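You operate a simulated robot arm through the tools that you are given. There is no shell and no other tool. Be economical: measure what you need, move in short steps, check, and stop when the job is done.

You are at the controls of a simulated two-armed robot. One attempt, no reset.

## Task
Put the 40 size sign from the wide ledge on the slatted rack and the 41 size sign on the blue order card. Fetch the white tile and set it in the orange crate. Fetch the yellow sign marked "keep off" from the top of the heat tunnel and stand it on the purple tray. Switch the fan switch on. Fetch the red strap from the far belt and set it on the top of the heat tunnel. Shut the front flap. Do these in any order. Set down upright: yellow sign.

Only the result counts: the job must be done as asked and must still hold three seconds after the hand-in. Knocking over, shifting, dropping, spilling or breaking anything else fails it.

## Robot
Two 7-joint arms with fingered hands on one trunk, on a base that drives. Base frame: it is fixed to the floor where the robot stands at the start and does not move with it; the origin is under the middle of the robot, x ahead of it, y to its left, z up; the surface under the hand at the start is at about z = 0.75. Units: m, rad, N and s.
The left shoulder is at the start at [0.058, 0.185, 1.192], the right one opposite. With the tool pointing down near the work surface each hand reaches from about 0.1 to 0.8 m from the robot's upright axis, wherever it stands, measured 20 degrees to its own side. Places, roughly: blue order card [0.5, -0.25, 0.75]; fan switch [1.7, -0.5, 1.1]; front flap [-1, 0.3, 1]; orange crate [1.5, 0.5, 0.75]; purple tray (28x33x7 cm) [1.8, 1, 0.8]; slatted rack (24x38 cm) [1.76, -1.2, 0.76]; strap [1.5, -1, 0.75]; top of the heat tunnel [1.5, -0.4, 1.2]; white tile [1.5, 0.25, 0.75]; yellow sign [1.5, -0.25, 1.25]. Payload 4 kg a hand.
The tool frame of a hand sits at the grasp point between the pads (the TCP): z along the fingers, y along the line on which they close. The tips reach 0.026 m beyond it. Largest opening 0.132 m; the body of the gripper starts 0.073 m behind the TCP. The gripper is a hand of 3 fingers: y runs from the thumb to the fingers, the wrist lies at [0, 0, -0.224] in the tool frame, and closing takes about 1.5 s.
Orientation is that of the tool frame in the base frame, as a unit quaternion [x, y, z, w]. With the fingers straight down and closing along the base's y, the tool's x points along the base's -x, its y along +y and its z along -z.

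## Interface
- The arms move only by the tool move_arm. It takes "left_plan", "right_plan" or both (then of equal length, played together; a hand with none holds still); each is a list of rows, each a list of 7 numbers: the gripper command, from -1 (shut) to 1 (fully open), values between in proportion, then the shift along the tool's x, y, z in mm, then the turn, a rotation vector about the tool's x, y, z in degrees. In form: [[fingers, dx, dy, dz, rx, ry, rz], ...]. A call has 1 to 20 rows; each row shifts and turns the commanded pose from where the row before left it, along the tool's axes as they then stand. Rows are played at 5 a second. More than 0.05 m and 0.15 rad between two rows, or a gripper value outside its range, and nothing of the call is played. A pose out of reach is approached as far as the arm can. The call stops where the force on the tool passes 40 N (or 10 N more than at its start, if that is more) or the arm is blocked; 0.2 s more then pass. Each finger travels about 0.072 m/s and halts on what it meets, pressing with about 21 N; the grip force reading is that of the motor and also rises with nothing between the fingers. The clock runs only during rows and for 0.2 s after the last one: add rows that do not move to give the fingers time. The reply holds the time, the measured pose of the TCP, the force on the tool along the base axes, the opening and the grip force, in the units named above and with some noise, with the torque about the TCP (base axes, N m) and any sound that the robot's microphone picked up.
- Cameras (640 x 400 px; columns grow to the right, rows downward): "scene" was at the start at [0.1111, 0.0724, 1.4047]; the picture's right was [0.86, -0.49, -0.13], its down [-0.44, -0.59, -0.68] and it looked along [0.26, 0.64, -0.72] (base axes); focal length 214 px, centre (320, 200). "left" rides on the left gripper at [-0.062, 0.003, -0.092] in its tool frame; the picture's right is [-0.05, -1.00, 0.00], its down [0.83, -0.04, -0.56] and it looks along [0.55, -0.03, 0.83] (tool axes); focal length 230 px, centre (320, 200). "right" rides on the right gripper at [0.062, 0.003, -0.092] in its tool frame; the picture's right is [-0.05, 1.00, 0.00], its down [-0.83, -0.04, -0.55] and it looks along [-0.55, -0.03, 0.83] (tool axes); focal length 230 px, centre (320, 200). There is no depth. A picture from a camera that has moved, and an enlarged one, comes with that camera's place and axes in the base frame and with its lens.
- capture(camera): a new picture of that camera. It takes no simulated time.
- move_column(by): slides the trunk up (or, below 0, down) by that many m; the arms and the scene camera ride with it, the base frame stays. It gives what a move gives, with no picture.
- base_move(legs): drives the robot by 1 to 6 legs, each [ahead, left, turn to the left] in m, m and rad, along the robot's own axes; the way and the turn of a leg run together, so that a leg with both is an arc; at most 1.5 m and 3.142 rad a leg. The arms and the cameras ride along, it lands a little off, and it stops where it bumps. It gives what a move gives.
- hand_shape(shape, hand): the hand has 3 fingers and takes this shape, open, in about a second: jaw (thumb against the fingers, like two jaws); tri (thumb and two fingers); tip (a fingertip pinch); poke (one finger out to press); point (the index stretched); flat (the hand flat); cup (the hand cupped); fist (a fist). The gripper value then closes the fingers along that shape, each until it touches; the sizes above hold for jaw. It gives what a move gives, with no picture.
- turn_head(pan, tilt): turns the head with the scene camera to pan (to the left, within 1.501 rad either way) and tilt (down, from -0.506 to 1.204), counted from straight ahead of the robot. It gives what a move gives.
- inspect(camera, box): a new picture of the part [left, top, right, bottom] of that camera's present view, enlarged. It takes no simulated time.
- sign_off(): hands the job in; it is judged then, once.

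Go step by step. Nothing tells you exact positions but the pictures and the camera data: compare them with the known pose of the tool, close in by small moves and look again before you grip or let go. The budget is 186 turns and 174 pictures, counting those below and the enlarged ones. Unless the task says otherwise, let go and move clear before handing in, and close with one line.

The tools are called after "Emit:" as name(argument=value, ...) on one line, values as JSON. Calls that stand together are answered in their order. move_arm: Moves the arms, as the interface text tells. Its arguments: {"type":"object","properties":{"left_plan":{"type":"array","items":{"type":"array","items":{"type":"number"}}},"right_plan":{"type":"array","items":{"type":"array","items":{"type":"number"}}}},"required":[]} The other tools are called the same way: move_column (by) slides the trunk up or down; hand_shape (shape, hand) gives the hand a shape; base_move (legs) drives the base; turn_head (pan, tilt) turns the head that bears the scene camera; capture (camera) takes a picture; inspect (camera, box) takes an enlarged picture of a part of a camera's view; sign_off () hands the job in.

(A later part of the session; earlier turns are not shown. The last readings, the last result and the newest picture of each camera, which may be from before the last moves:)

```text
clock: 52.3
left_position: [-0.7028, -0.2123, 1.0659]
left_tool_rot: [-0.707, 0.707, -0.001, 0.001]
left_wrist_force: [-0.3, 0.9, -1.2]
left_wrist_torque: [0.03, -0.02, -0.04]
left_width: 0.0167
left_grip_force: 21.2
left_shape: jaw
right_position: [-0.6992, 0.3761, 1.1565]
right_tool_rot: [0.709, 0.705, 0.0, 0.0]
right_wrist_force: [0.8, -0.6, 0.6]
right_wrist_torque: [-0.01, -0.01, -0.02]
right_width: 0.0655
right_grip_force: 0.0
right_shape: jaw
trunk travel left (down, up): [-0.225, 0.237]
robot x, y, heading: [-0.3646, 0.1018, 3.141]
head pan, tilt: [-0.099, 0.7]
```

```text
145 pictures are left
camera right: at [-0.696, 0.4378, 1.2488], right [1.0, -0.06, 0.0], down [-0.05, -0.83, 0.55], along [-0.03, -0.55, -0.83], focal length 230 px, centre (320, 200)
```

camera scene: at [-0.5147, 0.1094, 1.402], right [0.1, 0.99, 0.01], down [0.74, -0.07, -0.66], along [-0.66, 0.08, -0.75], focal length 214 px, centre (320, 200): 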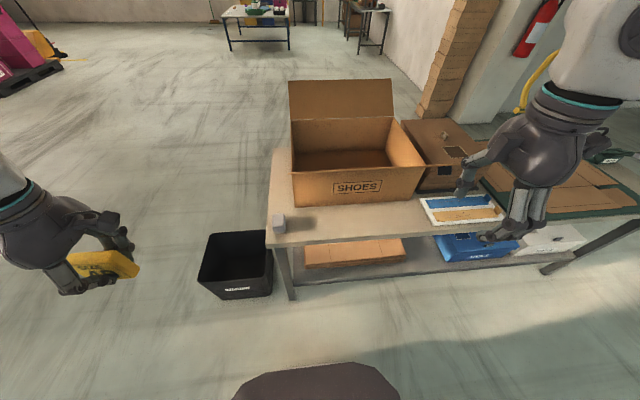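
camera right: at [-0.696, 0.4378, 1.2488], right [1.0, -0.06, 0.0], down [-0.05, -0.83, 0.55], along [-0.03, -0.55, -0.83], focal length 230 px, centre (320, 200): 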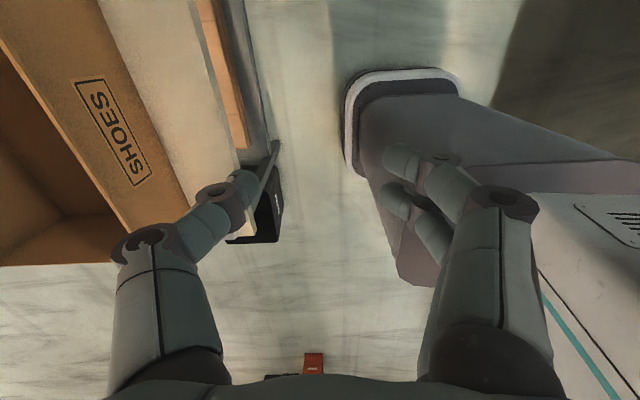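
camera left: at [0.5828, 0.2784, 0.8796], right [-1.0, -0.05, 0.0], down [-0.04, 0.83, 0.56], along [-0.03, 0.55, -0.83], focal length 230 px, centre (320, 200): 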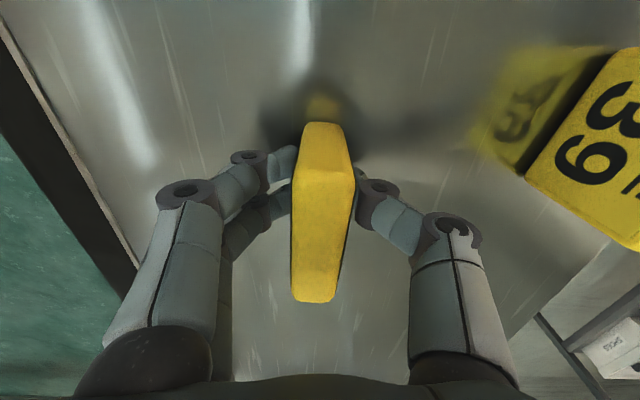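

I need a closer view of the box's rim.

Emit:
inspect(camera="scene", box=[260, 70, 440, 210])

Emit:
inspect(camera="right", box=[0, 0, 240, 270])

```text
2.86 times, centred on (350, 140) of scene
camera zoom: at [-0.5147, 0.1094, 1.402], right [0.1, 0.99, 0.01], down [0.74, -0.07, -0.66], along [-0.66, 0.08, -0.75], focal length 613 px, centre (234, 371)
```

zoom: 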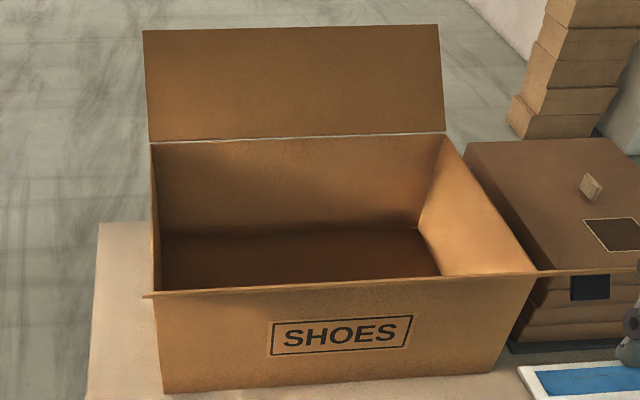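

```text
1.48 times, centred on (120, 135) of right
camera zoom: at [-0.696, 0.4378, 1.2488], right [1.0, -0.06, 0.0], down [-0.05, -0.83, 0.55], along [-0.03, -0.55, -0.83], focal length 341 px, centre (616, 296)
```

zoom: 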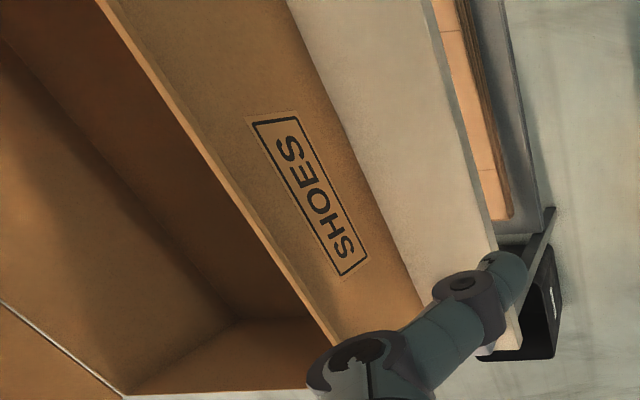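

The flap is seen edge-on: it's hinged at about (-1.05, z 0.935) and leans out at 41°, with its tip near (-0.94, z 1.03) and spanning y 0.08–0.56. I'll move 0.14 m closer and lower the closed right hand in front of it.

Emit:
base_move(legs=[[0.12, 0, 0]])

Emit:
move_arm(right_plan=[[-1, -10, 0, 30, 0, 0, 0], [-1, -10, 0, 30, 0, 0, 0], [-1, -10, 0, 30, 0, 0, 0], [-1, -10, 0, 30, 0, 0, 0], [-1, -10, 0, 30, 0, 0, 0], [-1, 0, 0, 0, 0, 0, 0]])

Emit:
capture(camera="scene")

Emit:
capture(camera="right")

```text
clock: 53.5
left_position: [-0.8195, -0.2119, 1.0675]
left_tool_rot: [-0.706, 0.708, 0.0, 0.001]
left_wrist_force: [0.4, 0.1, -0.8]
left_wrist_torque: [-0.01, -0.02, 0.01]
left_width: 0.0165
left_grip_force: 20.8
left_shape: jaw
right_position: [-0.8175, 0.376, 1.1576]
right_tool_rot: [0.709, 0.706, 0.0, -0.001]
right_wrist_force: [-0.5, 0.1, -0.3]
right_wrist_torque: [0.04, -0.01, 0.0]
right_width: 0.0655
right_grip_force: 0.0
right_shape: jaw
trunk travel left (down, up): [-0.225, 0.237]
robot x, y, heading: [-0.4767, 0.1, 3.137]
head pan, tilt: [-0.099, 0.7]
```

```text
clock: 54.9
left_position: [-0.8197, -0.2139, 1.0671]
left_tool_rot: [0.707, -0.707, 0.0, 0.0]
left_wrist_force: [0.2, 0.2, -1.0]
left_wrist_torque: [0.01, 0.0, -0.02]
left_width: 0.0167
left_grip_force: 20.6
left_shape: jaw
right_position: [-0.8179, 0.3261, 1.0062]
right_tool_rot: [0.708, 0.706, -0.001, -0.001]
right_wrist_force: [0.3, -0.7, 0.4]
right_wrist_torque: [-0.01, 0.02, 0.0]
right_width: 0.0
right_grip_force: 21.1
right_shape: jaw
trunk travel left (down, up): [-0.225, 0.237]
robot x, y, heading: [-0.4806, 0.1004, 3.142]
head pan, tilt: [-0.099, 0.7]
```

```text
142 pictures are left
camera scene: at [-0.6329, 0.1097, 1.4021], right [0.1, 0.99, 0.01], down [0.74, -0.07, -0.66], along [-0.66, 0.08, -0.75], focal length 214 px, centre (320, 200)
```

scene: 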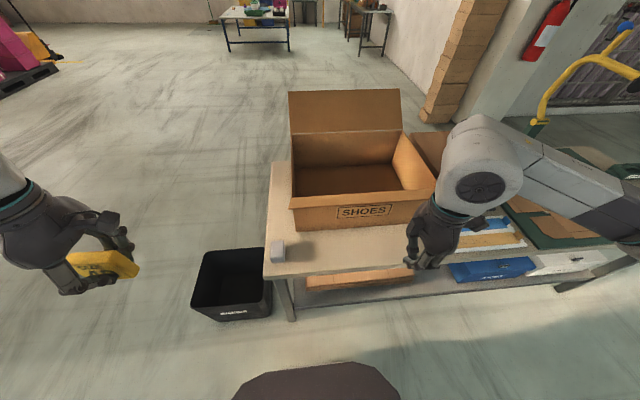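

```text
141 pictures are left
camera right: at [-0.8144, 0.3886, 1.0985], right [1.0, -0.06, 0.0], down [-0.05, -0.83, 0.55], along [-0.03, -0.55, -0.83], focal length 230 px, centre (320, 200)
```

right: 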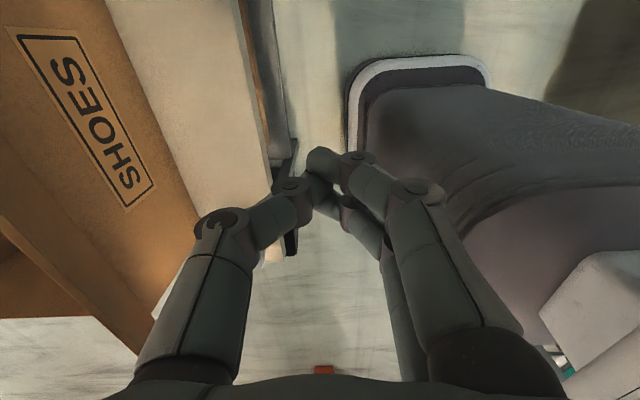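

I'll zoom on the box again from this nearer spot.

Emit:
inspect(camera="scene", box=[270, 80, 450, 240])

Emit:
inspect(camera="right", box=[0, 0, 300, 360])

```text
2.50 times, centred on (360, 160) of scene
camera zoom: at [-0.6329, 0.1097, 1.4021], right [0.1, 0.99, 0.01], down [0.74, -0.07, -0.66], along [-0.66, 0.08, -0.75], focal length 536 px, centre (220, 300)
```

zoom: 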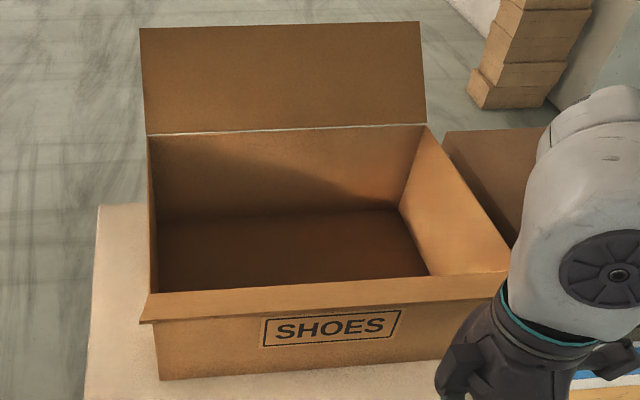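

```text
1.11 times, centred on (150, 180) of right
camera zoom: at [-0.8144, 0.3886, 1.0985], right [1.0, -0.06, 0.0], down [-0.05, -0.83, 0.55], along [-0.03, -0.55, -0.83], focal length 256 px, centre (509, 222)
```

zoom: 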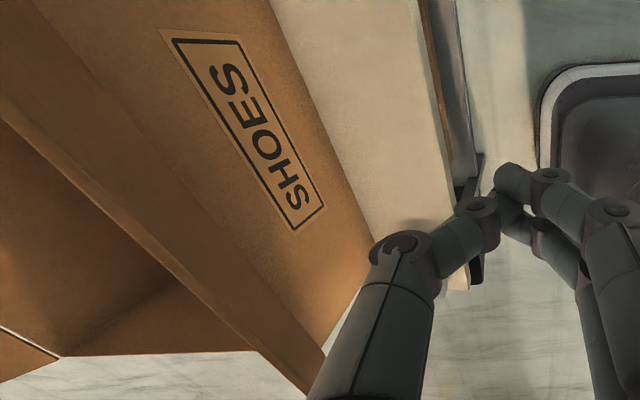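

The flap geometry is confirmed. I'll push it inward with the closed fingers.

Emit:
move_arm(right_plan=[[-1, 0, -30, 0, 0, 0, 0], [-1, 0, -30, 0, 0, 0, 0], [-1, 0, -30, 0, 0, 0, 0], [-1, 0, -30, 0, 0, 0, 0], [-1, 0, -30, 0, 0, 0, 0], [-1, 0, -30, 0, 0, 0, 0], [-1, 0, -30, 0, 0, 0, 0], [-1, 0, -20, 0, 0, 0, 0], [-1, 0, 0, 0, 0, 0, 0]])

Emit:
capture(camera="scene")

Emit:
capture(camera="right")

```text
clock: 55.8
left_position: [-0.8171, -0.2117, 1.0685]
left_tool_rot: [-0.706, 0.708, 0.001, 0.0]
left_wrist_force: [-0.2, -0.1, -0.9]
left_wrist_torque: [0.06, -0.02, -0.01]
left_width: 0.0167
left_grip_force: 21.6
left_shape: jaw
right_position: [-0.9058, 0.3281, 1.0132]
right_tool_rot: [0.705, 0.709, 0.001, 0.001]
right_wrist_force: [20.3, 1.6, 17.5]
right_wrist_torque: [-0.04, 1.09, -0.05]
right_width: 0.0002
right_grip_force: 20.7
right_shape: jaw
trunk travel left (down, up): [-0.225, 0.237]
robot x, y, heading: [-0.4784, 0.1037, 3.137]
head pan, tilt: [-0.099, 0.7]
stopped in row 4 (right hand): the force on the tool passed its limit at 50 N (the readings are from after the stop); the commanded pose is now the measured one
```

```text
138 pictures are left
camera scene: at [-0.6294, 0.1097, 1.4027], right [0.1, 0.99, 0.01], down [0.74, -0.07, -0.67], along [-0.66, 0.08, -0.75], focal length 214 px, centre (320, 200)
```

scene: 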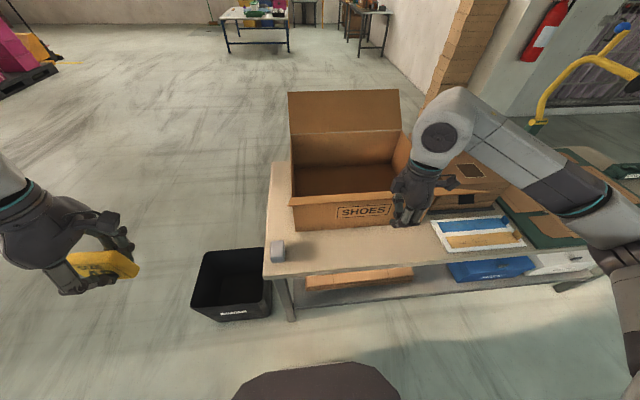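

```text
137 pictures are left
camera right: at [-0.9036, 0.389, 1.1049], right [1.0, -0.05, 0.0], down [-0.04, -0.83, 0.56], along [-0.03, -0.56, -0.83], focal length 230 px, centre (320, 200)
```

right: 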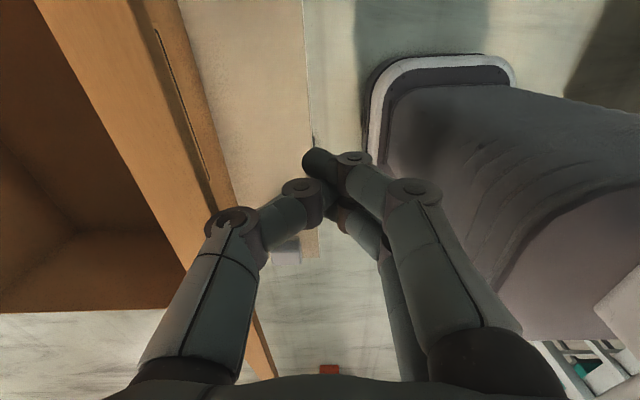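

The thumb met the flap's edge head-on, so I stopped there. I'll back off and tilt the hand to point forward, so I can lift the flap from underneath.

Emit:
move_arm(right_plan=[[-1, 0, 10, 0, 0, 0, 0], [-1, 0, 30, 0, 0, 0, 0], [-1, 0, 30, 0, 0, 0, 0], [-1, 0, 0, 0, 0, 0, 0]])

Emit:
base_move(legs=[[-0.15, 0, 0]])

Emit:
move_arm(right_plan=[[-1, 0, -12, 0, 8.2, 0, 0], [-1, 0, -11.9, 1.7, 8.2, 0, 0], [-1, 0, -11.5, 3.4, 8.2, 0, 0], [-1, 0, -10.9, 5, 8.2, 0, 0], [-1, 0, -10.1, 6.5, 8.2, 0, 0], [-1, 0, -9.1, 7.9, 8.2, 0, 0], [-1, 0, -7.8, 9.1, 8.2, 0, 0], [-1, 0, -6.5, 10.1, 8.2, 0, 0], [-1, 0, -5, 10.9, 8.2, 0, 0], [-1, 0, -3.3, 11.5, 8.2, 0, 0], [-1, 0, -1.7, 11.9, 8, 0, 0], [-1, 0, 0, 0, 0, 0, 0]])

Emit:
capture(camera="scene")

```text
clock: 56.8
left_position: [-0.8213, -0.2126, 1.0676]
left_tool_rot: [-0.706, 0.708, -0.001, 0.001]
left_wrist_force: [0.2, 0.1, -0.9]
left_wrist_torque: [0.0, -0.02, -0.01]
left_width: 0.0166
left_grip_force: 21.5
left_shape: jaw
right_position: [-0.8407, 0.3278, 1.0104]
right_tool_rot: [0.707, 0.707, 0.001, 0.002]
right_wrist_force: [-0.7, 0.0, 0.5]
right_wrist_torque: [-0.02, -0.01, 0.03]
right_width: 0.0
right_grip_force: 20.8
right_shape: jaw
trunk travel left (down, up): [-0.225, 0.237]
robot x, y, heading: [-0.4821, 0.0999, 3.139]
head pan, tilt: [-0.099, 0.7]
```

```text
clock: 58.2
left_position: [-0.6714, -0.2119, 1.0671]
left_tool_rot: [-0.706, 0.709, -0.001, 0.001]
left_wrist_force: [-0.1, -1.2, -2.0]
left_wrist_torque: [0.03, 0.0, 0.06]
left_width: 0.0167
left_grip_force: 20.9
left_shape: jaw
right_position: [-0.6906, 0.3259, 1.0115]
right_tool_rot: [0.707, 0.707, 0.001, 0.001]
right_wrist_force: [-0.2, 0.2, -0.8]
right_wrist_torque: [-0.01, 0.03, 0.01]
right_width: 0.0
right_grip_force: 21.0
right_shape: jaw
trunk travel left (down, up): [-0.225, 0.237]
robot x, y, heading: [-0.3277, 0.0973, 3.141]
head pan, tilt: [-0.099, 0.7]
```

```text
clock: 60.8
left_position: [-0.6704, -0.2125, 1.0666]
left_tool_rot: [-0.706, 0.708, 0.0, 0.0]
left_wrist_force: [0.1, -0.5, -1.4]
left_wrist_torque: [0.01, 0.03, 0.02]
left_width: 0.0167
left_grip_force: 21.3
left_shape: jaw
right_position: [-0.7379, 0.3263, 1.0107]
right_tool_rot: [0.679, 0.678, -0.198, -0.199]
right_wrist_force: [0.3, -0.4, 0.7]
right_wrist_torque: [-0.03, -0.02, 0.0]
right_width: 0.0002
right_grip_force: 20.6
right_shape: jaw
right hand out of reach, approached as far as the arm can: row 5, 6, 7, 8, 9, 10, 11
trunk travel left (down, up): [-0.225, 0.237]
robot x, y, heading: [-0.3267, 0.1026, 3.14]
head pan, tilt: [-0.099, 0.7]
```

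```text
136 pictures are left
camera scene: at [-0.4828, 0.1094, 1.402], right [0.1, 0.99, 0.01], down [0.74, -0.07, -0.66], along [-0.66, 0.08, -0.75], focal length 214 px, centre (320, 200)
```

scene: 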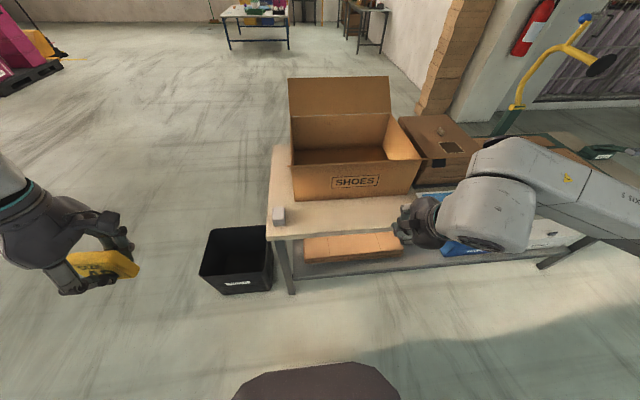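

The wrist can't pitch in that roll, so I'll roll the hand back by 90°; the commanded pose already points forward.

Emit:
move_arm(right_plan=[[-1, 0, 0, 0, 0, 0, 8.2], [-1, 0, 0, 0, 0, 0, 8.2], [-1, 0, 0, 0, 0, 0, 8.2], [-1, 0, 0, 0, 0, 0, 8.2], [-1, 0, 0, 0, 0, 0, 8.2], [-1, 0, 0, 0, 0, 0, 8.2], [-1, 0, 0, 0, 0, 0, 8.2], [-1, 0, 0, 0, 0, 0, 8.2], [-1, 0, 0, 0, 0, 0, 8.2], [-1, 0, 0, 0, 0, 0, 8.2], [-1, 0, 0, 0, 0, 0, 8], [-1, 0, 0, 0, 0, 0, 0]])

Emit:
capture(camera="scene")

```text
clock: 63.4
left_position: [-0.6698, -0.2129, 1.0671]
left_tool_rot: [-0.706, 0.708, 0.001, 0.0]
left_wrist_force: [0.2, 0.2, -1.3]
left_wrist_torque: [0.0, 0.01, -0.03]
left_width: 0.0165
left_grip_force: 20.9
left_shape: jaw
right_position: [-0.7391, 0.3269, 1.0105]
right_tool_rot: [0.96, 0.0, -0.28, 0.001]
right_wrist_force: [0.1, 0.9, -0.3]
right_wrist_torque: [-0.04, 0.01, -0.01]
right_width: 0.0
right_grip_force: 20.8
right_shape: jaw
trunk travel left (down, up): [-0.225, 0.237]
robot x, y, heading: [-0.332, 0.1009, 3.138]
head pan, tilt: [-0.099, 0.7]
```

```text
135 pictures are left
camera scene: at [-0.4828, 0.1094, 1.402], right [0.1, 0.99, 0.01], down [0.74, -0.07, -0.66], along [-0.66, 0.08, -0.75], focal length 214 px, centre (320, 200)
```

scene: 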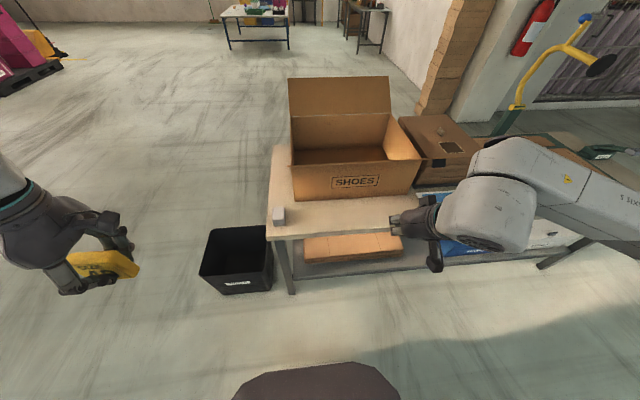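

The roll worked, though the tilt is still 33°. I'll continue pitching forward in this roll.

Emit:
move_arm(right_plan=[[-1, -10, 0, 6.5, 0, -8.2, 0], [-1, -9, 0, 8, 0, -8.2, 0], [-1, -8, 0, 9, 0, -8.2, 0], [-1, -6.5, 0, 10, 0, -8.2, 0], [-1, -5, 0, 11, 0, -8.2, 0], [-1, -3.4, 0, 11.5, 0, -8.2, 0], [-1, -1.7, 0, 12, 0, -8.2, 0], [-1, 0, 0, 0, 0, 0, 0]])

Emit:
capture(camera="scene")

```text
clock: 65.2
left_position: [-0.6704, -0.2121, 1.0663]
left_tool_rot: [-0.706, 0.709, 0.0, -0.001]
left_wrist_force: [-0.2, 0.2, -0.8]
left_wrist_torque: [-0.02, 0.0, -0.01]
left_width: 0.0167
left_grip_force: 21.2
left_shape: jaw
right_position: [-0.7385, 0.3294, 1.0105]
right_tool_rot: [0.96, 0.0, -0.281, 0.0]
right_wrist_force: [-0.3, -0.5, 0.5]
right_wrist_torque: [-0.04, -0.02, -0.04]
right_width: 0.0002
right_grip_force: 21.3
right_shape: jaw
right hand out of reach, approached as far as the arm can: row 1, 2, 3, 4, 5, 6, 7
trunk travel left (down, up): [-0.225, 0.237]
robot x, y, heading: [-0.3262, 0.0991, 3.136]
head pan, tilt: [-0.099, 0.7]
```

```text
134 pictures are left
camera scene: at [-0.4828, 0.1094, 1.402], right [0.1, 0.99, 0.01], down [0.74, -0.07, -0.66], along [-0.66, 0.08, -0.75], focal length 214 px, centre (320, 200)
```

scene: 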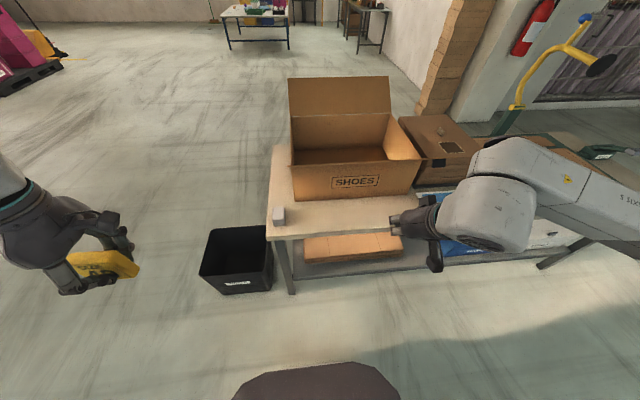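

It won't pitch further, but in this roll the hand's back is thin and slopes up and forward, which suits pushing the flap up and over. I'll drive in 0.1 m and push forward.

Emit:
base_move(legs=[[0.11, 0, 0]])

Emit:
move_arm(right_plan=[[-1, 8, 0, 13, 0, 0, 0], [-1, -17, 0, 11, 0, 0, 0], [-1, -17, 0, 11, 0, 0, 0], [-1, -17, 0, 11, 0, 0, 0], [-1, -17, 0, 11, 0, 0, 0], [-1, -17, 0, 11, 0, 0, 0], [-1, -17, 0, 11, 0, 0, 0], [-1, 0, 0, 0, 0, 0, 0]])

Emit:
capture(camera="scene")

```text
clock: 66.4
left_position: [-0.779, -0.2114, 1.0674]
left_tool_rot: [-0.706, 0.709, 0.0, 0.0]
left_wrist_force: [0.3, 0.2, -1.9]
left_wrist_torque: [-0.01, 0.0, 0.0]
left_width: 0.0167
left_grip_force: 20.4
left_shape: jaw
right_position: [-0.8471, 0.3277, 1.0103]
right_tool_rot: [0.96, 0.0, -0.281, 0.0]
right_wrist_force: [0.6, 0.6, 0.3]
right_wrist_torque: [-0.01, -0.01, 0.01]
right_width: 0.0001
right_grip_force: 20.8
right_shape: jaw
trunk travel left (down, up): [-0.225, 0.237]
robot x, y, heading: [-0.4369, 0.0992, 3.134]
head pan, tilt: [-0.099, 0.7]
```

```text
clock: 68.2
left_position: [-0.7779, -0.2123, 1.0669]
left_tool_rot: [-0.705, 0.709, 0.001, 0.0]
left_wrist_force: [1.1, -0.2, -0.7]
left_wrist_torque: [0.01, -0.01, -0.02]
left_width: 0.0169
left_grip_force: 21.0
left_shape: jaw
right_position: [-0.9679, 0.3281, 0.996]
right_tool_rot: [0.96, 0.0, -0.281, 0.001]
right_wrist_force: [0.0, -0.6, -0.3]
right_wrist_torque: [0.04, 0.01, -0.01]
right_width: 0.0
right_grip_force: 20.7
right_shape: jaw
trunk travel left (down, up): [-0.225, 0.237]
robot x, y, heading: [-0.4387, 0.1007, 3.14]
head pan, tilt: [-0.099, 0.7]
```

```text
133 pictures are left
camera scene: at [-0.5915, 0.1099, 1.4021], right [0.1, 0.99, 0.01], down [0.74, -0.07, -0.66], along [-0.66, 0.08, -0.75], focal length 214 px, centre (320, 200)
```

scene: 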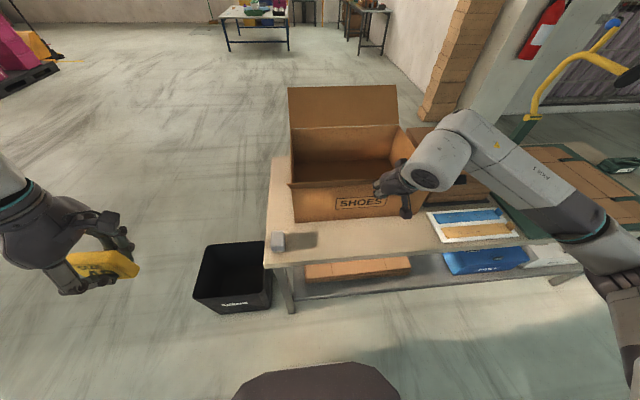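

There's almost no force so far, so I'll continue forward.

Emit:
move_arm(right_plan=[[-1, -17, 0, 11, 0, 0, 0], [-1, -17, 0, 11, 0, 0, 0], [-1, -17, 0, 11, 0, 0, 0], [-1, -17, 0, 11, 0, 0, 0], [-1, 0, 0, 0, 0, 0, 0]])

Emit:
inspect(camera="scene", box=[270, 70, 450, 230])

```text
clock: 69.4
left_position: [-0.7782, -0.2119, 1.0678]
left_tool_rot: [-0.705, 0.709, 0.0, 0.0]
left_wrist_force: [-0.3, -0.5, -0.1]
left_wrist_torque: [0.02, 0.0, 0.02]
left_width: 0.0167
left_grip_force: 21.5
left_shape: jaw
right_position: [-1.0498, 0.3285, 0.9958]
right_tool_rot: [0.96, 0.0, -0.281, 0.0]
right_wrist_force: [-0.4, 0.1, 0.3]
right_wrist_torque: [0.0, 0.03, -0.01]
right_width: 0.0
right_grip_force: 20.9
right_shape: jaw
trunk travel left (down, up): [-0.225, 0.237]
robot x, y, heading: [-0.4405, 0.1025, 3.141]
head pan, tilt: [-0.099, 0.7]
```

```text
2.50 times, centred on (360, 150) of scene
camera zoom: at [-0.5914, 0.11, 1.4021], right [0.1, 0.99, 0.01], down [0.74, -0.07, -0.66], along [-0.66, 0.08, -0.75], focal length 536 px, centre (220, 325)
```

zoom: 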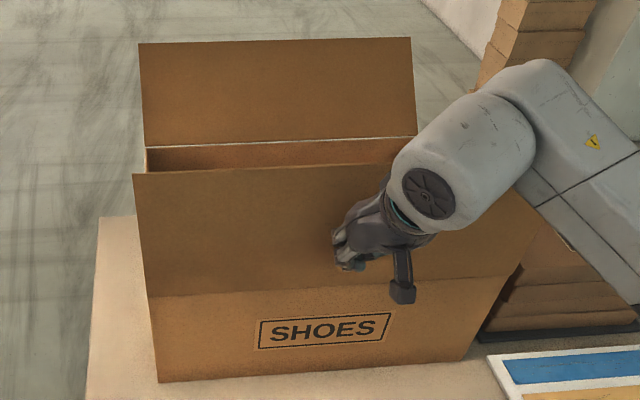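

The flap is swinging up, nearly vertical. I'll keep going.

Emit:
move_arm(right_plan=[[-1, -17, 0, 11, 0, 0, 0], [-1, -17, 0, 11, 0, 0, 0], [-1, -17, 0, 11, 0, 0, 0], [-1, -17, 0, 11, 0, 0, 0], [-1, -17, 0, 11, 0, 0, 0], [-1, 0, 0, 0, 0, 0, 0]])

Emit:
inspect(camera="scene", box=[270, 70, 450, 230])

```text
clock: 70.8
left_position: [-0.7793, -0.2132, 1.0678]
left_tool_rot: [-0.706, 0.708, 0.0, 0.0]
left_wrist_force: [-0.9, -0.1, -1.9]
left_wrist_torque: [0.02, 0.01, 0.0]
left_width: 0.0166
left_grip_force: 20.7
left_shape: jaw
right_position: [-1.1515, 0.3267, 0.9941]
right_tool_rot: [0.96, -0.001, -0.281, 0.0]
right_wrist_force: [-0.2, 0.8, 0.4]
right_wrist_torque: [0.0, -0.01, 0.02]
right_width: 0.0
right_grip_force: 21.2
right_shape: jaw
trunk travel left (down, up): [-0.225, 0.237]
robot x, y, heading: [-0.4426, 0.0986, 3.14]
head pan, tilt: [-0.099, 0.7]
```

```text
2.50 times, centred on (360, 150) of scene
camera zoom: at [-0.5916, 0.11, 1.4021], right [0.1, 0.99, 0.01], down [0.74, -0.07, -0.66], along [-0.66, 0.08, -0.75], focal length 536 px, centre (220, 325)
```

zoom: 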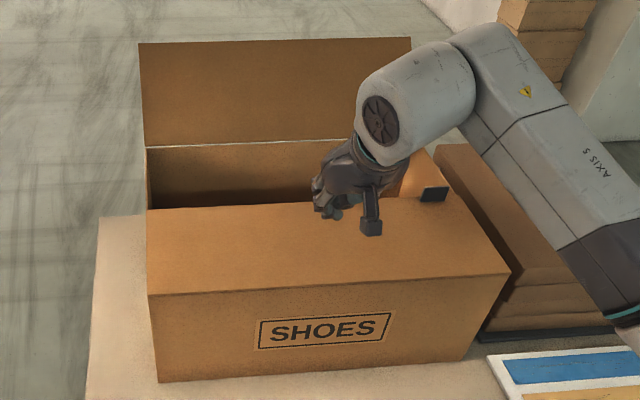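

The flap has gone over. I'll press it gently down to be sure it's shut.

Emit:
move_arm(right_plan=[[-1, 8.5, 0, 5.5, 0, 0, 0], [-1, 8.5, 0, 5.5, 0, 0, 0], [-1, 5.4, 0, 8.4, 0, 0, 0], [-1, 5.4, 0, 8.4, 0, 0, 0], [-1, 5.4, 0, 8.4, 0, 0, 0], [-1, 5.4, 0, 8.4, 0, 0, 0], [-1, 2.7, 0, 4.2, 0, 0, 0], [-1, 0, 0, 0, 0, 0, 0]])

Emit:
inspect(camera="scene", box=[270, 70, 450, 230])

```text
clock: 72.5
left_position: [-0.7773, -0.2119, 1.0668]
left_tool_rot: [-0.706, 0.708, 0.001, 0.001]
left_wrist_force: [0.5, -0.6, -0.2]
left_wrist_torque: [-0.01, -0.01, -0.03]
left_width: 0.0167
left_grip_force: 21.2
left_shape: jaw
right_position: [-1.1466, 0.3232, 0.9417]
right_tool_rot: [0.956, 0.002, -0.293, 0.005]
right_wrist_force: [5.8, -3.3, 16.0]
right_wrist_torque: [0.03, -0.24, -0.06]
right_width: 0.0
right_grip_force: 21.2
right_shape: jaw
trunk travel left (down, up): [-0.225, 0.237]
robot x, y, heading: [-0.4409, 0.0965, 3.136]
head pan, tilt: [-0.099, 0.7]
stopped in row 8 (right hand): the force on the tool passed its limit at 41 N (the readings are from after the stop); the commanded pose is now the measured one
```

```text
2.50 times, centred on (360, 150) of scene
camera zoom: at [-0.5904, 0.1094, 1.402], right [0.1, 0.99, 0.01], down [0.74, -0.07, -0.67], along [-0.66, 0.08, -0.75], focal length 536 px, centre (220, 325)
```

zoom: 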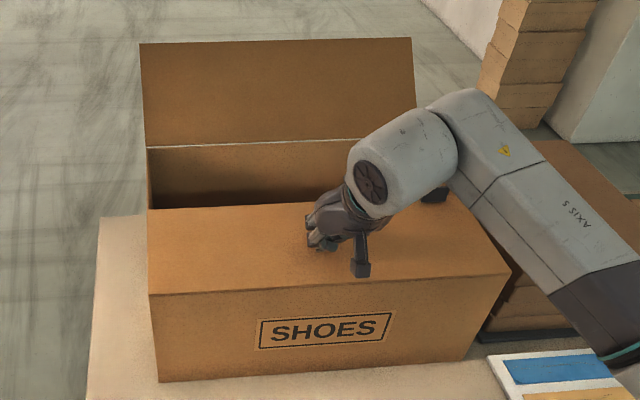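

The flap is hard shut. I'll retract up and back.

Emit:
move_arm(right_plan=[[-1, -10, 0, -16, 0, 0, 0], [-1, -21.5, 0, -33.7, 0, 0, 0], [-1, -21.5, 0, -33.7, 0, 0, 0], [-1, -21.5, 0, -33.7, 0, 0, 0], [-1, -21.5, 0, -33.7, 0, 0, 0], [-1, 38, 0, -24, 0, 0, 0], [-1, 38, 0, -24, 0, 0, 0], [-1, 38, 0, -24, 0, 0, 0], [-1, 38, 0, -24, 0, 0, 0], [0, 38, 0, -24, 0, 0, 0], [0, 38, 0, -24, 0, 0, 0], [0, 38, 0, -24, 0, 0, 0], [0, 38, 0, -24, 0, 0, 0], [0, 0, 0, 0, 0, 0, 0]])

Emit:
capture(camera="scene")

```text
clock: 75.5
left_position: [-0.7799, -0.211, 1.0664]
left_tool_rot: [-0.706, 0.708, -0.001, 0.001]
left_wrist_force: [-0.1, -0.3, -0.6]
left_wrist_torque: [0.01, -0.03, 0.02]
left_width: 0.0167
left_grip_force: 20.9
left_shape: jaw
right_position: [-0.8186, 0.3276, 1.109]
right_tool_rot: [0.957, 0.001, -0.289, 0.004]
right_wrist_force: [-1.1, 0.3, 0.7]
right_wrist_torque: [0.02, -0.01, 0.0]
right_width: 0.066
right_grip_force: 0.1
right_shape: jaw
right hand out of reach, approached as far as the arm can: row 13
trunk travel left (down, up): [-0.225, 0.237]
robot x, y, heading: [-0.4373, 0.1002, 3.137]
head pan, tilt: [-0.099, 0.7]
```

```text
129 pictures are left
camera scene: at [-0.5935, 0.1096, 1.4017], right [0.1, 0.99, 0.01], down [0.74, -0.07, -0.66], along [-0.66, 0.08, -0.75], focal length 214 px, centre (320, 200)
```

scene: 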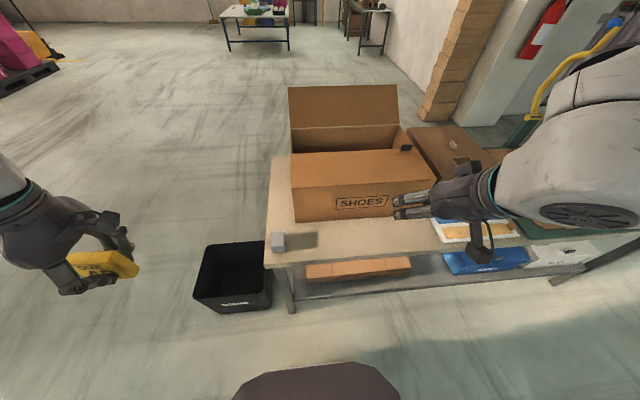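

The flap is done. Now I'll straighten the right hand, back away from the bench, and face along the aisle (-y).

Emit:
base_move(legs=[[-0.34, 0, 0]])

Emit:
move_arm(right_plan=[[0, 0, 0, 0, 0, 8.4, 0], [0, 0, 0, 0, 0, 8.4, 0], [0, 0, 0, 0, 0, 8.4, 0], [0, 0, 0, 0, 0, 8.4, 0], [0, 0, 0, 0, 0, 0, 0]])

Emit:
base_move(legs=[[0, 0, 1.57]])

Emit:
turn_head(pan=0.4, tilt=0.4)

Emit:
capture(camera="scene")

```text
clock: 77.8
left_position: [-0.4353, -0.2131, 1.0674]
left_tool_rot: [0.707, -0.707, 0.0, 0.0]
left_wrist_force: [-0.3, -0.7, -0.7]
left_wrist_torque: [-0.03, 0.0, 0.03]
left_width: 0.0167
left_grip_force: 21.1
left_shape: jaw
right_position: [-0.477, 0.3269, 1.1093]
right_tool_rot: [0.957, 0.001, -0.289, 0.005]
right_wrist_force: [0.3, 0.0, -0.1]
right_wrist_torque: [-0.01, -0.03, -0.02]
right_width: 0.0661
right_grip_force: 0.1
right_shape: jaw
trunk travel left (down, up): [-0.225, 0.237]
robot x, y, heading: [-0.0977, 0.101, 3.136]
head pan, tilt: [-0.099, 0.7]
```

```text
clock: 79.0
left_position: [-0.4352, -0.2139, 1.0671]
left_tool_rot: [-0.707, 0.707, 0.0, 0.0]
left_wrist_force: [1.5, 0.4, -1.4]
left_wrist_torque: [0.03, 0.0, -0.01]
left_width: 0.0167
left_grip_force: 21.2
left_shape: jaw
right_position: [-0.4747, 0.3268, 1.1098]
right_tool_rot: [1.0, 0.002, 0.001, 0.003]
right_wrist_force: [0.5, -0.4, -0.1]
right_wrist_torque: [0.04, 0.02, -0.02]
right_width: 0.0664
right_grip_force: 0.0
right_shape: jaw
trunk travel left (down, up): [-0.225, 0.237]
robot x, y, heading: [-0.0956, 0.0986, 3.139]
head pan, tilt: [-0.099, 0.7]
```

```text
clock: 83.2
left_position: [0.2122, -0.2437, 1.0676]
left_tool_rot: [1.0, -0.009, 0.001, 0.0]
left_wrist_force: [-0.2, -0.1, -1.3]
left_wrist_torque: [-0.04, 0.0, 0.01]
left_width: 0.0164
left_grip_force: 21.0
left_shape: jaw
right_position: [-0.3297, -0.275, 1.1093]
right_tool_rot: [0.711, 0.703, 0.003, 0.003]
right_wrist_force: [0.1, -0.2, -0.2]
right_wrist_torque: [-0.03, 0.02, -0.01]
right_width: 0.0662
right_grip_force: 0.1
right_shape: jaw
trunk travel left (down, up): [-0.225, 0.237]
robot x, y, heading: [-0.0942, 0.1023, -1.587]
head pan, tilt: [-0.099, 0.7]
```

```text
clock: 84.1
left_position: [0.2131, -0.2446, 1.067]
left_tool_rot: [1.0, -0.009, 0.0, 0.001]
left_wrist_force: [0.0, 0.0, -0.7]
left_wrist_torque: [0.01, 0.01, -0.02]
left_width: 0.0165
left_grip_force: 21.4
left_shape: jaw
right_position: [-0.3295, -0.2757, 1.11]
right_tool_rot: [0.711, 0.703, 0.002, 0.003]
right_wrist_force: [0.4, -0.1, -0.4]
right_wrist_torque: [-0.02, 0.04, 0.0]
right_width: 0.0663
right_grip_force: 0.1
right_shape: jaw
trunk travel left (down, up): [-0.225, 0.237]
robot x, y, heading: [-0.0954, 0.0983, -1.586]
head pan, tilt: [0.4, 0.4]
```

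```text
128 pictures are left
camera scene: at [-0.0617, -0.0593, 1.4284], right [-0.93, -0.37, -0.06], down [-0.14, 0.49, -0.86], along [0.34, -0.79, -0.51], focal length 214 px, centre (320, 200)
```

scene: 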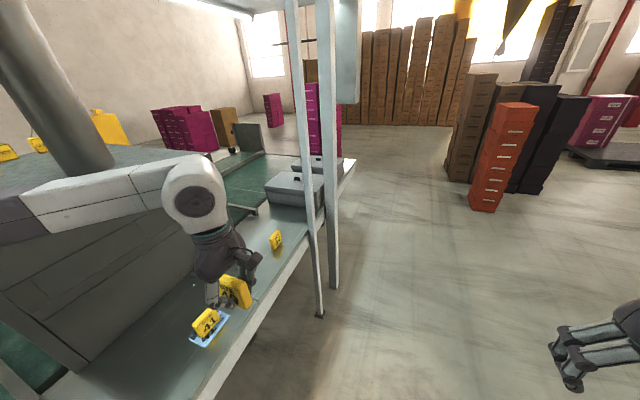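

The left side of the aisle has posts near x=0.33, so I'll shift right before driving on past the ledge's end.

Emit:
base_move(legs=[[0, -0.3, 0.016], [1.4, 0, 0], [1.0, 0, 0], [0, 0, 1.57]])

Emit:
turn_head(pan=0.5, tilt=0.4)

Emit:
capture(camera="scene")

Emit:
turn_head(pan=-0.5, tilt=0.4)

Emit:
capture(camera="scene")

```text
clock: 101.3
left_position: [-0.0775, -1.9916, 1.066]
left_tool_rot: [0.714, 0.7, 0.0, 0.0]
left_wrist_force: [-0.1, -0.1, -1.4]
left_wrist_torque: [-0.01, 0.01, 0.0]
left_width: 0.0162
left_grip_force: 21.2
left_shape: jaw
right_position: [-0.0492, -2.533, 1.1081]
right_tool_rot: [0.009, 1.0, 0.003, 0.0]
right_wrist_force: [0.3, -1.2, 1.1]
right_wrist_torque: [0.0, -0.01, -0.01]
right_width: 0.0663
right_grip_force: 0.0
right_shape: jaw
trunk travel left (down, up): [-0.225, 0.237]
robot x, y, heading: [-0.4285, -2.3007, -0.025]
head pan, tilt: [0.4, 0.4]
```

```text
clock: 102.0
left_position: [-0.078, -1.9909, 1.0671]
left_tool_rot: [0.715, 0.699, -0.001, 0.0]
left_wrist_force: [0.1, -0.5, -1.5]
left_wrist_torque: [0.0, -0.02, 0.01]
left_width: 0.0163
left_grip_force: 20.7
left_shape: jaw
right_position: [-0.0485, -2.5335, 1.1083]
right_tool_rot: [0.008, 1.0, 0.004, -0.001]
right_wrist_force: [-0.7, -0.1, 0.7]
right_wrist_torque: [0.02, -0.02, -0.03]
right_width: 0.0661
right_grip_force: 0.0
right_shape: jaw
trunk travel left (down, up): [-0.225, 0.237]
robot x, y, heading: [-0.4204, -2.2952, -0.024]
head pan, tilt: [0.499, 0.4]
```

```text
127 pictures are left
camera scene: at [-0.2675, -2.2574, 1.4291], right [0.45, -0.89, -0.07], down [-0.48, -0.18, -0.86], along [0.75, 0.42, -0.5], focal length 214 px, centre (320, 200)
```

scene: 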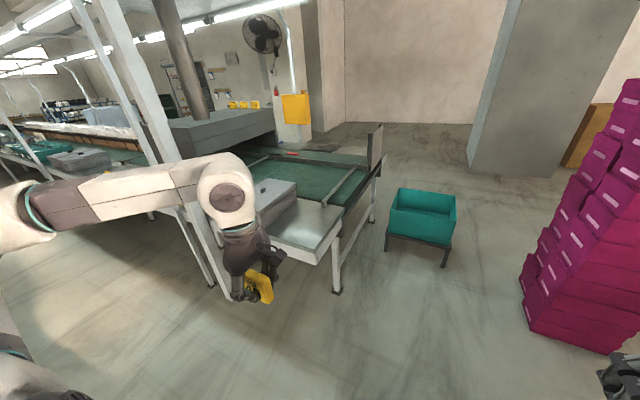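

```text
clock: 103.2
left_position: [-0.0777, -1.9918, 1.0663]
left_tool_rot: [0.715, 0.699, 0.001, -0.001]
left_wrist_force: [0.4, -0.5, -1.8]
left_wrist_torque: [0.0, -0.01, -0.01]
left_width: 0.0164
left_grip_force: 20.7
left_shape: jaw
right_position: [-0.0493, -2.5349, 1.1096]
right_tool_rot: [0.009, 1.0, 0.004, 0.0]
right_wrist_force: [-0.4, 0.2, 0.0]
right_wrist_torque: [-0.04, 0.02, -0.01]
right_width: 0.0662
right_grip_force: 0.0
right_shape: jaw
trunk travel left (down, up): [-0.225, 0.237]
robot x, y, heading: [-0.4248, -2.2975, -0.024]
head pan, tilt: [-0.499, 0.4]
```

```text
126 pictures are left
camera scene: at [-0.2695, -2.3461, 1.4291], right [-0.49, -0.87, 0.07], down [-0.47, 0.2, -0.86], along [0.73, -0.46, -0.5], focal length 214 px, centre (320, 200)
```

scene: 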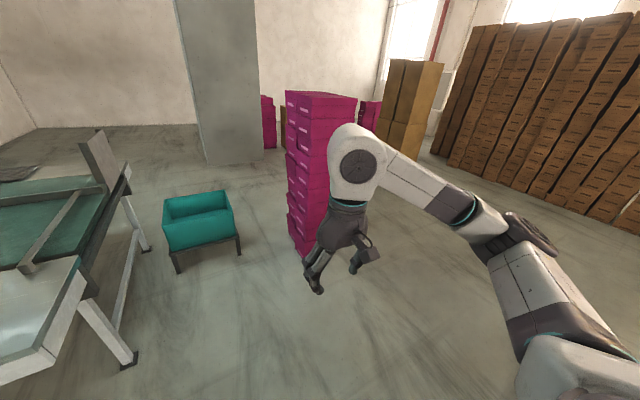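

The red strap is on the far belt, and a teal bin and a magenta stack block the direct way round. I'll check the route to the right.

Emit:
base_move(legs=[[0.35, 0, 0.024]])

Emit:
turn_head(pan=-1.2, tilt=0.4)

Emit:
capture(camera="scene")

```text
clock: 105.5
left_position: [0.2623, -1.9884, 1.0674]
left_tool_rot: [0.707, 0.707, 0.0, 0.0]
left_wrist_force: [-0.2, -0.7, -1.2]
left_wrist_torque: [0.0, 0.01, -0.06]
left_width: 0.0168
left_grip_force: 20.8
left_shape: jaw
right_position: [0.3035, -2.5306, 1.11]
right_tool_rot: [-0.002, 1.0, 0.003, 0.0]
right_wrist_force: [-0.6, 0.2, 0.3]
right_wrist_torque: [0.04, 0.02, 0.02]
right_width: 0.0661
right_grip_force: 0.1
right_shape: jaw
trunk travel left (down, up): [-0.225, 0.237]
robot x, y, heading: [-0.0779, -2.3083, 0.003]
head pan, tilt: [-0.499, 0.4]
```

```text
clock: 106.6
left_position: [0.2625, -1.9888, 1.0663]
left_tool_rot: [0.707, 0.707, 0.0, 0.0]
left_wrist_force: [0.3, 0.1, -1.2]
left_wrist_torque: [0.02, 0.0, 0.01]
left_width: 0.0165
left_grip_force: 20.7
left_shape: jaw
right_position: [0.3041, -2.5289, 1.1094]
right_tool_rot: [-0.002, 1.0, 0.004, 0.0]
right_wrist_force: [0.1, 0.3, -0.3]
right_wrist_torque: [-0.02, 0.01, 0.01]
right_width: 0.0661
right_grip_force: 0.0
right_shape: jaw
trunk travel left (down, up): [-0.225, 0.237]
robot x, y, heading: [-0.0738, -2.3022, 0.001]
head pan, tilt: [-1.201, 0.4]
```

```text
125 pictures are left
camera scene: at [0.0316, -2.389, 1.4359], right [-0.92, -0.36, 0.13], down [-0.27, 0.36, -0.89], along [0.27, -0.86, -0.43], focal length 214 px, centre (320, 200)
```

scene: 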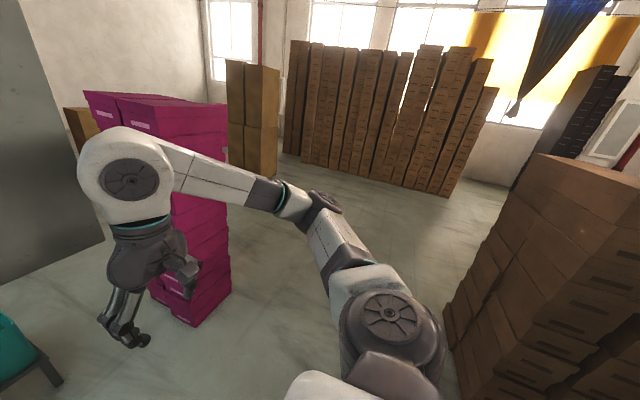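

The way is clear along y≈-4.25, between the magenta stack and the tan boxes. I'll drive round that way.

Emit:
base_move(legs=[[0.12, 0, 0], [0, -1.45, 0], [0, -0.5, 0], [1.4, 0, 0], [1.2, 0, 0]])

Emit:
turn_head(pan=1.0, tilt=0.4)

Emit:
capture(camera="scene")

```text
clock: 107.8
left_position: [0.3644, -1.9912, 1.0674]
left_tool_rot: [0.709, 0.705, -0.001, -0.001]
left_wrist_force: [0.0, 0.3, -1.7]
left_wrist_torque: [0.01, 0.01, 0.02]
left_width: 0.0168
left_grip_force: 21.5
left_shape: jaw
right_position: [0.3972, -2.5283, 1.1084]
right_tool_rot: [-0.01, 1.0, 0.001, 0.001]
right_wrist_force: [-0.4, -1.0, 0.1]
right_wrist_torque: [0.02, -0.04, 0.02]
right_width: 0.0661
right_grip_force: 0.1
right_shape: jaw
trunk travel left (down, up): [-0.225, 0.237]
robot x, y, heading: [0.027, -2.3018, -0.006]
head pan, tilt: [-1.201, 0.4]
stopped in leg 1: the robot was blocked; the commanded pose is now the measured one
```

```text
clock: 109.9
left_position: [0.3631, -1.9909, 1.0666]
left_tool_rot: [0.709, 0.705, -0.001, 0.0]
left_wrist_force: [0.4, 0.6, -0.6]
left_wrist_torque: [-0.03, 0.0, -0.04]
left_width: 0.0165
left_grip_force: 21.2
left_shape: jaw
right_position: [0.3983, -2.5295, 1.1078]
right_tool_rot: [-0.008, 1.0, 0.0, 0.001]
right_wrist_force: [-0.8, -0.6, -0.9]
right_wrist_torque: [0.01, -0.02, 0.0]
right_width: 0.066
right_grip_force: 0.0
right_shape: jaw
trunk travel left (down, up): [-0.225, 0.237]
robot x, y, heading: [0.0244, -2.2989, -0.004]
head pan, tilt: [1.0, 0.4]
```

```text
124 pictures are left
camera scene: at [0.1483, -2.2253, 1.4337], right [0.83, -0.55, -0.12], down [-0.34, -0.33, -0.88], along [0.44, 0.77, -0.46], focal length 214 px, centre (320, 200)
```

scene: 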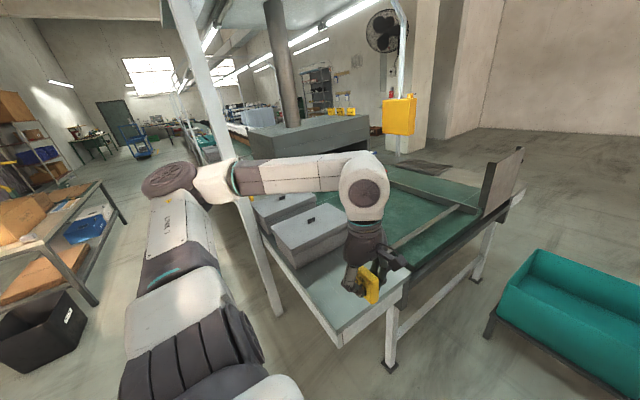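

It stopped just short of the ledge's corner. I'll skip that leg and go sideways directly.

Emit:
base_move(legs=[[0, -1.45, 0], [0, -0.5, 0], [1.4, 0, 0], [1.2, 0, 0]])

Emit:
capture(camera="scene")

```text
clock: 131.8
left_position: [2.9452, -3.9402, 1.0661]
left_tool_rot: [0.706, 0.708, 0.0, -0.001]
left_wrist_force: [0.2, -1.3, -1.1]
left_wrist_torque: [0.01, 0.04, -0.03]
left_width: 0.0163
left_grip_force: 21.5
left_shape: jaw
right_position: [2.9816, -4.4784, 1.1079]
right_tool_rot: [-0.013, 1.0, 0.0, 0.001]
right_wrist_force: [0.1, -0.6, 0.0]
right_wrist_torque: [-0.02, -0.02, -0.02]
right_width: 0.0661
right_grip_force: 0.0
right_shape: jaw
trunk travel left (down, up): [-0.225, 0.237]
robot x, y, heading: [2.6065, -4.2542, -0.005]
head pan, tilt: [1.0, 0.4]
```

```text
123 pictures are left
camera scene: at [2.7302, -4.1762, 1.4336], right [0.83, -0.54, -0.12], down [-0.34, -0.33, -0.88], along [0.44, 0.78, -0.46], focal length 214 px, centre (320, 200)
```

scene: 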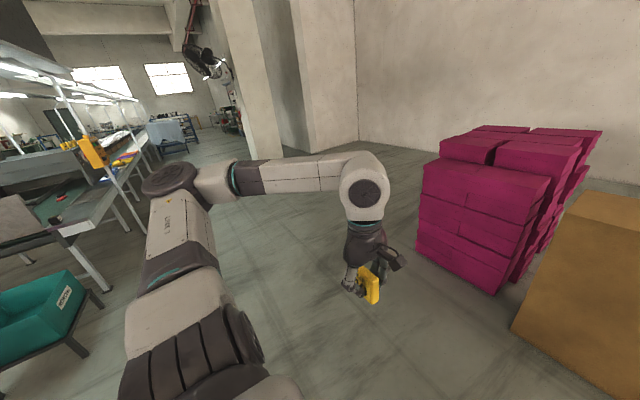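

The way up the far side is clear. I'll drive up and then turn to face the line.

Emit:
base_move(legs=[[0, 1.5, 0], [0, 0.9, 0], [0, 0, 1.57], [0, 0, 1.57]])

Emit:
turn_head(pan=0.0, tilt=0.5)

Emit:
capture(camera="scene")

Emit:
turn_head(pan=-0.8, tilt=0.4)

Emit:
capture(camera="scene")

```text
clock: 151.2
left_position: [2.2607, -2.163, 1.0668]
left_tool_rot: [0.709, -0.706, 0.0, -0.001]
left_wrist_force: [0.0, -0.4, -1.8]
left_wrist_torque: [0.06, 0.02, -0.02]
left_width: 0.0163
left_grip_force: 21.7
left_shape: jaw
right_position: [2.2254, -1.6222, 1.1078]
right_tool_rot: [1.0, 0.013, -0.001, 0.0]
right_wrist_force: [-0.1, -0.1, 0.2]
right_wrist_torque: [0.0, 0.02, 0.02]
right_width: 0.0663
right_grip_force: 0.1
right_shape: jaw
trunk travel left (down, up): [-0.225, 0.237]
robot x, y, heading: [2.6001, -1.8439, -3.134]
head pan, tilt: [1.0, 0.4]
```

```text
clock: 152.5
left_position: [2.261, -2.1623, 1.0673]
left_tool_rot: [0.709, -0.705, 0.001, 0.0]
left_wrist_force: [-0.1, 0.3, -0.6]
left_wrist_torque: [0.02, -0.01, -0.02]
left_width: 0.0162
left_grip_force: 21.1
left_shape: jaw
right_position: [2.2253, -1.624, 1.1084]
right_tool_rot: [1.0, 0.013, -0.001, 0.0]
right_wrist_force: [0.4, -0.1, -1.0]
right_wrist_torque: [-0.05, 0.0, 0.0]
right_width: 0.0661
right_grip_force: 0.1
right_shape: jaw
trunk travel left (down, up): [-0.225, 0.237]
robot x, y, heading: [2.6028, -1.8457, -3.138]
head pan, tilt: [0.0, 0.499]
```

```text
122 pictures are left
camera scene: at [2.4379, -1.8481, 1.4186], right [0.0, 1.0, 0.0], down [0.6, 0.0, -0.8], along [-0.8, 0.0, -0.6], focal length 214 px, centre (320, 200)
```

scene: 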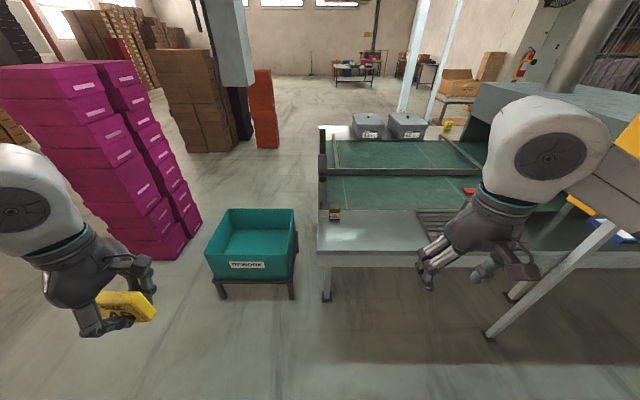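

```text
clock: 153.7
left_position: [2.2617, -2.163, 1.0661]
left_tool_rot: [0.709, -0.705, 0.001, -0.001]
left_wrist_force: [0.1, 0.5, -1.5]
left_wrist_torque: [0.0, -0.02, 0.02]
left_width: 0.0163
left_grip_force: 21.2
left_shape: jaw
right_position: [2.2248, -1.6235, 1.108]
right_tool_rot: [1.0, 0.013, -0.001, 0.0]
right_wrist_force: [0.3, 0.0, 0.3]
right_wrist_torque: [0.0, 0.02, 0.01]
right_width: 0.0661
right_grip_force: 0.2
right_shape: jaw
trunk travel left (down, up): [-0.225, 0.237]
robot x, y, heading: [2.5983, -1.8458, -3.137]
head pan, tilt: [-0.799, 0.4]
```

```text
121 pictures are left
camera scene: at [2.4624, -1.7816, 1.4315], right [0.71, 0.7, 0.1], down [0.4, -0.28, -0.87], along [-0.58, 0.66, -0.48], focal length 214 px, centre (320, 200)
```

scene: 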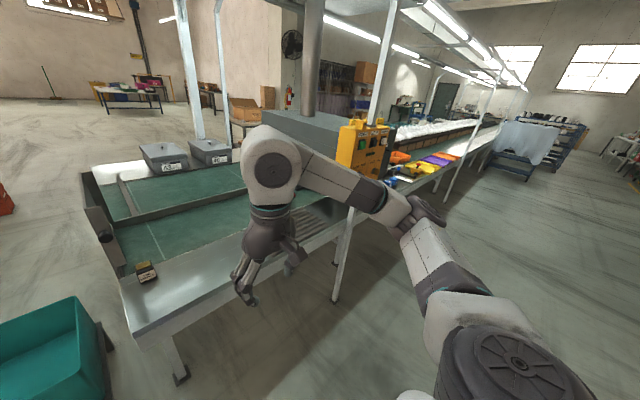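

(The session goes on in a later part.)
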